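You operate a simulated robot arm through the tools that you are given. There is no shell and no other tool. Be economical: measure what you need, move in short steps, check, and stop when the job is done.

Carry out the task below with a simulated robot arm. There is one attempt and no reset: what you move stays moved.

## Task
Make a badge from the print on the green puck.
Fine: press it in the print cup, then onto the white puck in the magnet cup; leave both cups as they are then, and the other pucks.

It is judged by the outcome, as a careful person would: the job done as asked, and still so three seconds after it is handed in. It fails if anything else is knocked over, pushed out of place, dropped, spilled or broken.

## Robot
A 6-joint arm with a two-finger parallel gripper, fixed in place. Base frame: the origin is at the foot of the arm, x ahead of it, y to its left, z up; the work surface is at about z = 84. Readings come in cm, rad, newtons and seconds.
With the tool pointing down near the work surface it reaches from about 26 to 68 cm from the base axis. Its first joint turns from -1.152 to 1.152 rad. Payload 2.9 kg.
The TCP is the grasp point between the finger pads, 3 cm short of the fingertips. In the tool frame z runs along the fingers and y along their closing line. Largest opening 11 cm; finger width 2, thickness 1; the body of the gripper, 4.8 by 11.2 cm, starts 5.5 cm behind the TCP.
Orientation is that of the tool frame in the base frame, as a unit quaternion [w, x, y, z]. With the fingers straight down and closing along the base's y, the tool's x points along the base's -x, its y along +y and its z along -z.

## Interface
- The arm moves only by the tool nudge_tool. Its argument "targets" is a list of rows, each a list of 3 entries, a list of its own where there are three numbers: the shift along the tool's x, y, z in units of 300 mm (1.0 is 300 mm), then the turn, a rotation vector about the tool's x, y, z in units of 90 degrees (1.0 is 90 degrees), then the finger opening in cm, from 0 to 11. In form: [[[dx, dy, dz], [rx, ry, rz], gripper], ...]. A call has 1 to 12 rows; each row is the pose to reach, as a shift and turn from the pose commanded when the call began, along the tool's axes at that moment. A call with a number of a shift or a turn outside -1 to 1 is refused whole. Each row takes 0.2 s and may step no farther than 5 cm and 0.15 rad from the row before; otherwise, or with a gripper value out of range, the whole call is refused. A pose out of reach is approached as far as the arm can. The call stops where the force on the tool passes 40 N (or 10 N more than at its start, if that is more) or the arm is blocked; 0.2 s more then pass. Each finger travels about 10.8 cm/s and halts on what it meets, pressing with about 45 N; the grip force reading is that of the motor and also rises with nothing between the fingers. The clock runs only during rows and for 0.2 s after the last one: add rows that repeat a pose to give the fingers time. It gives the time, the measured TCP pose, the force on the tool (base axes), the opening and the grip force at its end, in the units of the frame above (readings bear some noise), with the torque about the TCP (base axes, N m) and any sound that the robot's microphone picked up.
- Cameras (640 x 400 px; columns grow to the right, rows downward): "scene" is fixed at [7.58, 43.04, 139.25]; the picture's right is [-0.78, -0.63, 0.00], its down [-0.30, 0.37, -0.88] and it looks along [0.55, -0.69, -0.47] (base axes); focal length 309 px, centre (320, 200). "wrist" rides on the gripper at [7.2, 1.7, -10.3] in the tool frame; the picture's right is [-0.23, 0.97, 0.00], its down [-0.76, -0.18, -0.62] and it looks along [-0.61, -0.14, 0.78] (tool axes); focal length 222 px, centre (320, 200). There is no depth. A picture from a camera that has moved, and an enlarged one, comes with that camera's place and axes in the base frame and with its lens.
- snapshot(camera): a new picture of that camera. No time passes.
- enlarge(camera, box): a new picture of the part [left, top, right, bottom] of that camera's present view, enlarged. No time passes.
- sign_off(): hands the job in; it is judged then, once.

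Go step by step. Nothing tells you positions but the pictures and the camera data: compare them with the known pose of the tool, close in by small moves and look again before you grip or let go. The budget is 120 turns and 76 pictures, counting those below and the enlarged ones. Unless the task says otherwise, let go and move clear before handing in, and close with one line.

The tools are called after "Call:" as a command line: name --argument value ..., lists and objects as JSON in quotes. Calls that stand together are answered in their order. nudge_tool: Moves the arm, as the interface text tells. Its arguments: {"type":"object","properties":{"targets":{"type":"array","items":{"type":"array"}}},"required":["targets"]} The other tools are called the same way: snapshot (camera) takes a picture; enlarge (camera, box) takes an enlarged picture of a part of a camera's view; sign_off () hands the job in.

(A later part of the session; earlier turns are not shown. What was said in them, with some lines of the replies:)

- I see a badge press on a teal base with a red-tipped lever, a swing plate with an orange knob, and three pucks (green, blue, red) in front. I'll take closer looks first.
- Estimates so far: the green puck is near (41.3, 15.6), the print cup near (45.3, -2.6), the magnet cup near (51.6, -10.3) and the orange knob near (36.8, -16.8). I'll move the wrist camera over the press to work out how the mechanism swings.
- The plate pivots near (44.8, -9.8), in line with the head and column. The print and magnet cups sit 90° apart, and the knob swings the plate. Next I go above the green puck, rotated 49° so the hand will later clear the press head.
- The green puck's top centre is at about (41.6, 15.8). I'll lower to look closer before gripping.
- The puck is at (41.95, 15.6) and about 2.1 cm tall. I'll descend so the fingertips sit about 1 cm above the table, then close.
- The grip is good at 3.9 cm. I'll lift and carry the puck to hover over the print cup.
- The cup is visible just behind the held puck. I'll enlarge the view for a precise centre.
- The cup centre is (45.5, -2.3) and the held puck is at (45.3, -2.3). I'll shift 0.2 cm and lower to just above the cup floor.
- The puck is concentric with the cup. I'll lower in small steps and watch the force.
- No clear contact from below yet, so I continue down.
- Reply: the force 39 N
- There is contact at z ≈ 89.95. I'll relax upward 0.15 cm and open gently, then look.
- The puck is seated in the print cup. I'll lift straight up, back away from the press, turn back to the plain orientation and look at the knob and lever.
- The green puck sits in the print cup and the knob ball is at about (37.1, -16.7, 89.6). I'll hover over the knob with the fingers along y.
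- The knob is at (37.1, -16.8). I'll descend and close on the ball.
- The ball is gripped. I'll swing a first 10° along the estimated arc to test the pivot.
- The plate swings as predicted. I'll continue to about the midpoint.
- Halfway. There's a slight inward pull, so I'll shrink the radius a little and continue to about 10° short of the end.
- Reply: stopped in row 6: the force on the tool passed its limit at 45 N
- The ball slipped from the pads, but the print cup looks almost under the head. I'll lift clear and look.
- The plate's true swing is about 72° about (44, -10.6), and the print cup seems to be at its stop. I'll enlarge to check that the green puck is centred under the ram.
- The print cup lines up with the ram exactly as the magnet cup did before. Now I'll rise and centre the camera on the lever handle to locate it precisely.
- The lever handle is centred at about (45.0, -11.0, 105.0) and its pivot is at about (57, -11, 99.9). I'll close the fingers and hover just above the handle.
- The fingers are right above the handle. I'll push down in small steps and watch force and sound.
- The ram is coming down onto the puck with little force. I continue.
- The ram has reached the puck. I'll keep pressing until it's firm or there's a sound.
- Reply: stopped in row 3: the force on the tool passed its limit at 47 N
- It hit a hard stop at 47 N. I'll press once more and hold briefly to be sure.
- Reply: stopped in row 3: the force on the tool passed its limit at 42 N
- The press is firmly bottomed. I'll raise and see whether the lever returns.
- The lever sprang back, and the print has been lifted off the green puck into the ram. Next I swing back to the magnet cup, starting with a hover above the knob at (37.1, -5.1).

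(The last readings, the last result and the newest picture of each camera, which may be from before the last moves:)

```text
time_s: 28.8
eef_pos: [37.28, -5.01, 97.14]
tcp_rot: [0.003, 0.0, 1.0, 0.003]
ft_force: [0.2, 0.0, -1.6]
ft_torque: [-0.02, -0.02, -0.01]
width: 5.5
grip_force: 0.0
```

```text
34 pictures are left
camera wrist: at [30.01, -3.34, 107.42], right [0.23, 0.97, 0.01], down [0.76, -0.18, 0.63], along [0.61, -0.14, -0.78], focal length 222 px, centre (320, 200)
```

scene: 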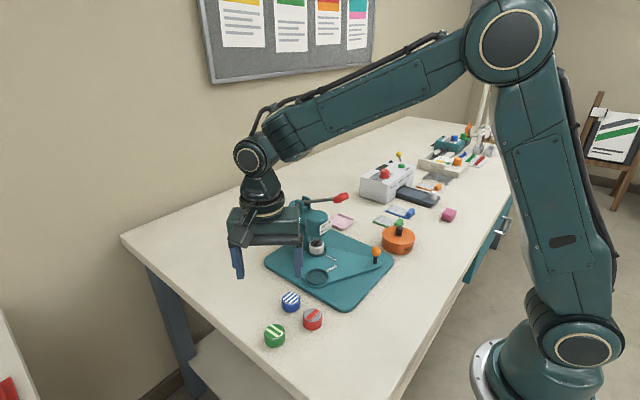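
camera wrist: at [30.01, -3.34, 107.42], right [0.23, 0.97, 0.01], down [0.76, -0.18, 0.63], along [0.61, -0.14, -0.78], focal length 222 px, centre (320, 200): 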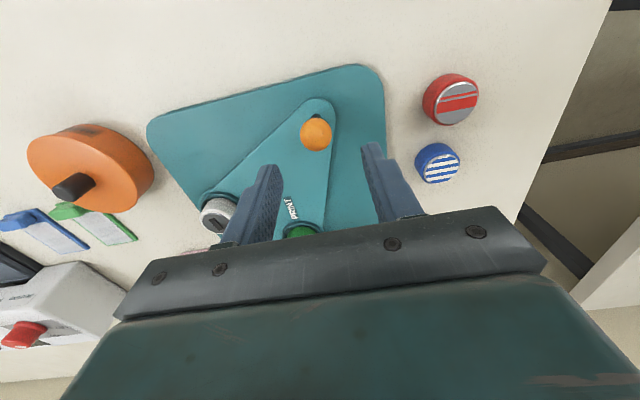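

The knob is at (37.0, -5.25). I'll descend around it and close loosely to cage the ball.

Call:
nudge_tool --targets '[[[0.008, -0.008, 0.11], [0, 0, 0], 5.5], [[0.008, -0.008, 0.225], [0, 0, 0], 5.5], [[0.008, -0.008, 0.225], [0, 0, 0], 3.2], [[0.008, -0.008, 0.225], [0, 0, 0], 3.2], [[0.008, -0.008, 0.225], [0, 0, 0], 3.2]]'

Call:
snapshot --camera "wrist"

```text
time_s: 30.0
eef_pos: [37.21, -5.14, 90.47]
tcp_rot: [0.004, 0.0, 1.0, 0.004]
ft_force: [0.4, 0.1, 0.9]
ft_torque: [-0.01, -0.01, 0.01]
width: 3.2
grip_force: 0.0
```

```text
33 pictures are left
camera wrist: at [29.87, -3.54, 100.7], right [0.23, 0.97, 0.01], down [0.76, -0.18, 0.63], along [0.61, -0.14, -0.78], focal length 222 px, centre (320, 200)
```

wrist: 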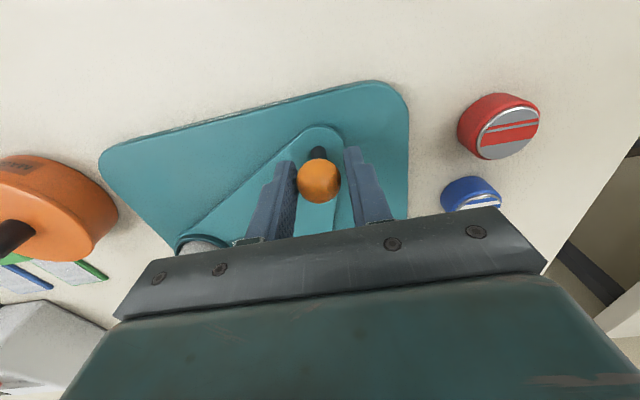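

The ball is caged. I'll swing back along the arc to halfway and check.

Call:
nudge_tool --targets '[[[0.02, -0.03, 0], [0, 0, 0], 3.2], [[0.037, -0.065, 0], [0, 0, 0], 3.2], [[0.05, -0.102, 0], [0, 0, 0], 3.2], [[0.059, -0.14, 0], [0, 0, 0], 3.2], [[0.062, -0.179, 0], [0, 0, 0], 3.2], [[0.061, -0.218, 0], [0, 0, 0], 3.2], [[0.061, -0.218, 0], [0, 0, 0], 3.2]]'

Call:
snapshot --camera "wrist"

Call:
enlarge --camera "scene" --box '[260, 180, 420, 310]'

```text
time_s: 31.6
eef_pos: [35.35, -11.6, 90.38]
tcp_rot: [0.003, 0.0, 1.0, 0.004]
ft_force: [0.3, 0.1, 0.6]
ft_torque: [0.03, -0.01, 0.04]
width: 3.23
grip_force: 0.0
```

```text
32 pictures are left
camera wrist: at [28.07, -10.07, 100.65], right [0.23, 0.97, 0.01], down [0.76, -0.18, 0.63], along [0.61, -0.14, -0.78], focal length 222 px, centre (320, 200)
```

wrist: 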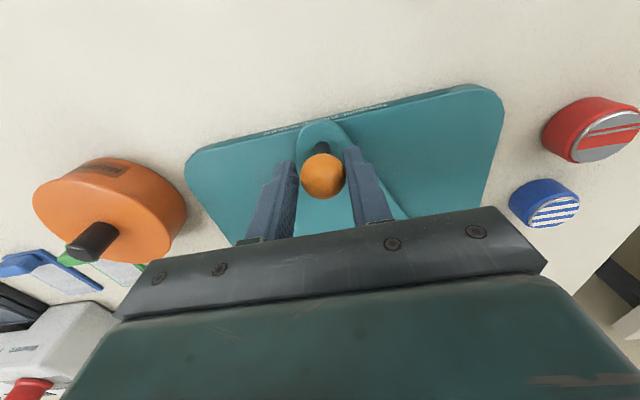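

```text
3.08 times, centred on (340, 245) of scene
camera zoom: at [7.58, 43.04, 139.25], right [-0.78, -0.63, 0.0], down [-0.3, 0.37, -0.88], along [0.55, -0.69, -0.47], focal length 951 px, centre (258, 62)
```

zoom: 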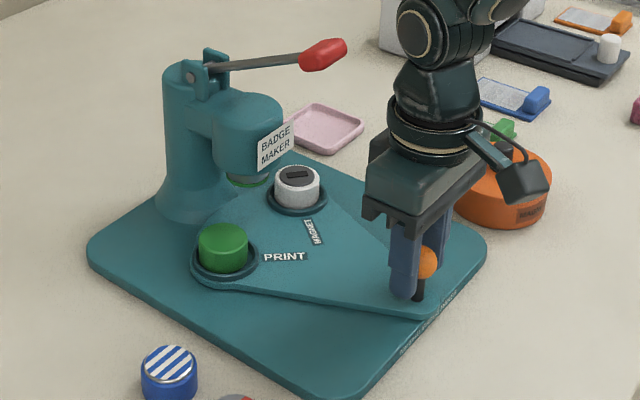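

Smooth. I'll continue to the magnet position.

Call:
nudge_tool --targets '[[[0, -0.025, 0], [0, 0, 0], 3.2], [[-0.002, -0.051, 0], [0, 0, 0], 3.2], [[-0.011, -0.083, 0], [0, 0, 0], 3.2], [[-0.023, -0.116, 0], [0, 0, 0], 3.2], [[-0.039, -0.147, 0], [0, 0, 0], 3.2], [[-0.051, -0.166, 0], [0, 0, 0], 3.2], [[-0.056, -0.173, 0], [0, 0, 0], 3.2], [[-0.056, -0.173, 0], [0, 0, 0], 3.2]]'

Call:
enlarge --camera "scene" --box '[260, 180, 420, 310]'

```text
time_s: 33.4
eef_pos: [36.92, -16.87, 90.38]
tcp_rot: [0.004, 0.0, 1.0, 0.003]
ft_force: [0.2, -0.1, 0.4]
ft_torque: [0.06, -0.01, 0.02]
width: 3.19
grip_force: 0.0
```

```text
3.08 times, centred on (340, 245) of scene
camera zoom: at [7.58, 43.04, 139.25], right [-0.78, -0.63, 0.0], down [-0.3, 0.37, -0.88], along [0.55, -0.69, -0.47], focal length 951 px, centre (258, 62)
```

zoom: 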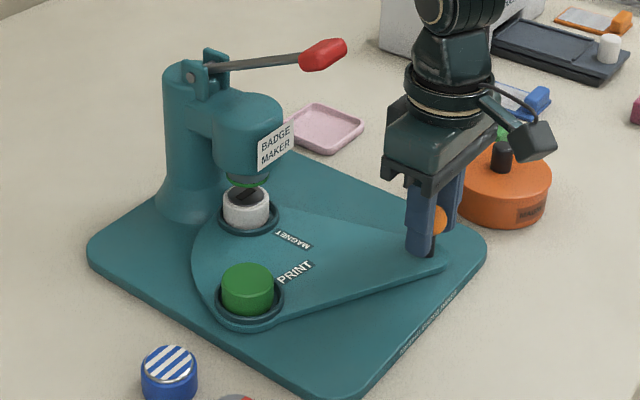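

The magnet cup looks back in its starting place. I'll check it precisely against an earlier identical view.

Call:
enlarge --camera "scene" --box '[300, 180, 420, 280]'

```text
4.00 times, centred on (360, 230) of scene
camera zoom: at [7.58, 43.04, 139.25], right [-0.78, -0.63, 0.0], down [-0.3, 0.37, -0.88], along [0.55, -0.69, -0.47], focal length 1236 px, centre (160, 80)
```

zoom: 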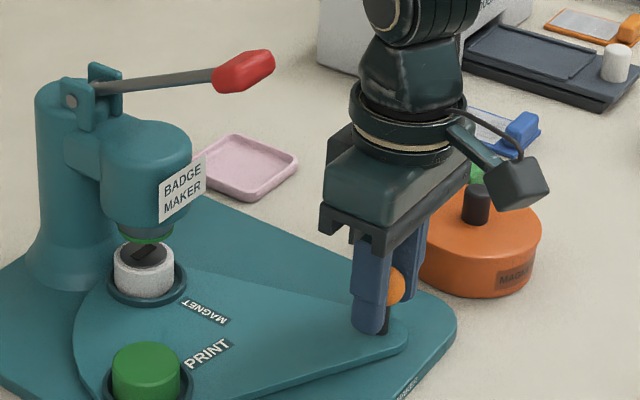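

The plate is exactly where it started. I'll lift clear and return above the lever handle.

Call:
nudge_tool --targets '[[[0, 0, -0.154], [0, 0, 0], 3.2], [[0, 0, -0.308], [0, 0, 0], 3.2], [[0, 0, -0.462], [0, 0, 0], 3.2], [[0, 0, -0.616], [0, 0, 0], 3.2], [[0, 0, -0.75], [0, 0, 0], 2], [[-0.085, 0.066, -0.75], [0, 0, 0], 0], [[-0.17, 0.132, -0.75], [0, 0, 0], 0], [[-0.253, 0.198, -0.75], [0, 0, 0], 0], [[-0.253, 0.198, -0.68], [0, 0, 0], 0], [[-0.253, 0.198, -0.68], [0, 0, 0], 0]]'

Call:
enlarge --camera "scene" --box '[270, 140, 390, 270]'

```text
time_s: 35.6
eef_pos: [44.55, -11.0, 110.9]
tcp_rot: [0.004, 0.0, 1.0, 0.004]
ft_force: [-0.8, 1.3, 1.2]
ft_torque: [0.0, 0.02, 0.01]
width: 0.01
grip_force: 38.0
```

```text
3.08 times, centred on (330, 205) of scene
camera zoom: at [7.58, 43.04, 139.25], right [-0.78, -0.63, 0.0], down [-0.3, 0.37, -0.88], along [0.55, -0.69, -0.47], focal length 951 px, centre (289, 185)
```

zoom: 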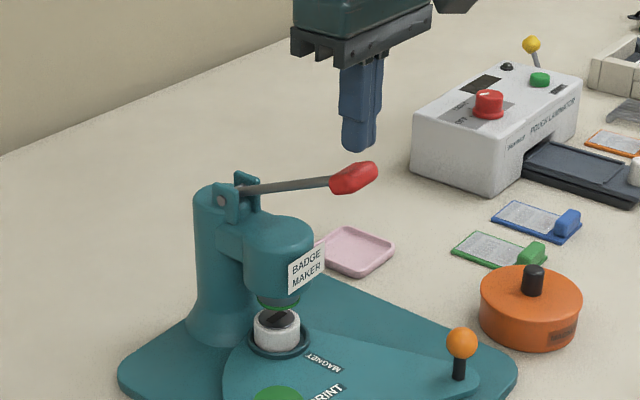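

Everything is in place, with the print visible in the ram above the white puck. I press down the same way, stopping a little above contact first.

Call:
nudge_tool --targets '[[[0, 0, 0.033], [0, 0, 0], 0], [[0, 0, 0.067], [0, 0, 0], 0], [[0, 0, 0.1], [0, 0, 0], 0], [[0.005, 0, 0.133], [0, 0, 0], 0], [[0.01, 0, 0.167], [0, 0, 0], 0], [[0.012, 0, 0.2], [0, 0, 0], 0], [[0.01, 0, 0.225], [0, 0, 0], 0], [[0.007, 0, 0.25], [0, 0, 0], 0], [[0.003, 0, 0.27], [0, 0, 0], 0], [[-0.002, 0, 0.29], [0, 0, 0], 0]]'

Call:
enlarge --camera "scene" --box '[270, 140, 390, 270]'

```text
time_s: 37.8
eef_pos: [44.57, -10.96, 102.25]
tcp_rot: [0.004, 0.0, 1.0, 0.004]
ft_force: [-1.8, -1.6, 3.4]
ft_torque: [-0.06, 0.04, 0.0]
width: 0.01
grip_force: 37.4
```

```text
3.08 times, centred on (330, 205) of scene
camera zoom: at [7.57, 43.04, 139.25], right [-0.78, -0.63, 0.0], down [-0.3, 0.37, -0.88], along [0.55, -0.69, -0.47], focal length 951 px, centre (289, 185)
```

zoom: 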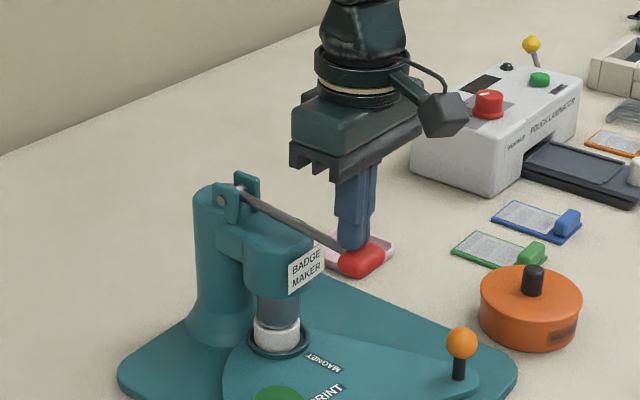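

Now I press firmly to the stop.

Call:
nudge_tool --targets '[[[-0.003, 0, 0.01], [0, 0, 0], 0], [[-0.006, 0, 0.02], [0, 0, 0], 0], [[-0.009, 0, 0.03], [0, 0, 0], 0], [[-0.012, 0, 0.04], [0, 0, 0], 0], [[-0.015, 0, 0.05], [0, 0, 0], 0], [[-0.018, 0, 0.06], [0, 0, 0], 0]]'

```text
time_s: 39.0
eef_pos: [44.99, -11.04, 101.22]
tcp_rot: [0.005, 0.0, 1.0, 0.002]
ft_force: [-8.4, 1.3, 14.3]
ft_torque: [0.03, 0.22, -0.01]
width: 0.0
grip_force: 37.3
stopped in row 5: the force on the tool passed its limit at 45 N (the readings are from after the stop); the commanded pose is now the measured one
```

The press bottomed at the same depth as before. One more firm push, then I'll raise.

Call:
nudge_tool --targets '[[[0, 0, 0.003], [0, 0, 0], 0], [[0, 0, 0.006], [0, 0, 0], 0], [[0, 0, 0.009], [0, 0, 0], 0], [[0, 0, 0.012], [0, 0, 0], 0], [[0, 0, 0.012], [0, 0, 0], 0]]'

Call:
nudge_tool --targets '[[[0.005, 0, -0.1], [0, 0, 0], 0], [[0.01, 0, -0.2], [0, 0, 0], 0], [[0.02, 0, -0.33], [0, 0, 0], 0], [[0.03, 0, -0.45], [0, 0, 0], 0], [[0.15, 0, -0.45], [0, 0, 0], 0], [[0.27, 0, -0.45], [0, 0, 0], 0]]'

Call:
enlarge --camera "scene" --box '[240, 170, 410, 350]'

Call:
enlarge --camera "scene" --box '[285, 210, 365, 290]'

```text
time_s: 39.7
eef_pos: [44.96, -10.94, 101.26]
tcp_rot: [0.006, -0.001, 1.0, 0.002]
ft_force: [-8.1, 1.6, 13.5]
ft_torque: [0.0, 0.22, -0.03]
width: 0.0
grip_force: 37.6
stopped in row 3: the force on the tool passed its limit at 42 N (the readings are from after the stop); the commanded pose is now the measured one
```

```text
time_s: 41.1
eef_pos: [36.85, -11.09, 114.83]
tcp_rot: [0.006, 0.0, 1.0, 0.003]
ft_force: [-0.3, -0.1, 0.1]
ft_torque: [0.0, -0.01, 0.0]
width: 0.0
grip_force: 37.9
```

```text
2.22 times, centred on (325, 260) of scene
camera zoom: at [7.58, 43.04, 139.25], right [-0.78, -0.63, 0.0], down [-0.3, 0.37, -0.88], along [0.55, -0.69, -0.47], focal length 687 px, centre (309, 67)
```

zoom: 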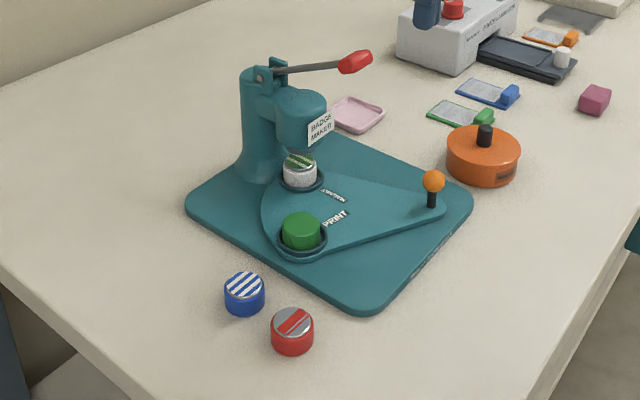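

```text
5.00 times, centred on (325, 250) of scene
camera zoom: at [7.58, 43.04, 139.25], right [-0.78, -0.63, 0.0], down [-0.3, 0.37, -0.88], along [0.55, -0.69, -0.47], focal length 1545 px, centre (295, -50)
```

zoom: 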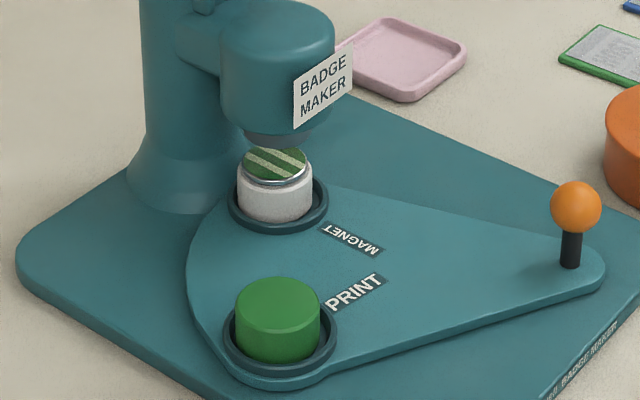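

The green-striped print now sits on the white puck in the magnet cup. The lever is back up, both cups and the other pucks are as they should be, and the arm is clear, so I'm handing in.

Call:
sign_off

```text
The job is handed in.
```

The badge is made: the green puck's print was pressed in the print cup, then onto the white puck in the magnet cup, and both cups and the red and blue pucks were left as they were.
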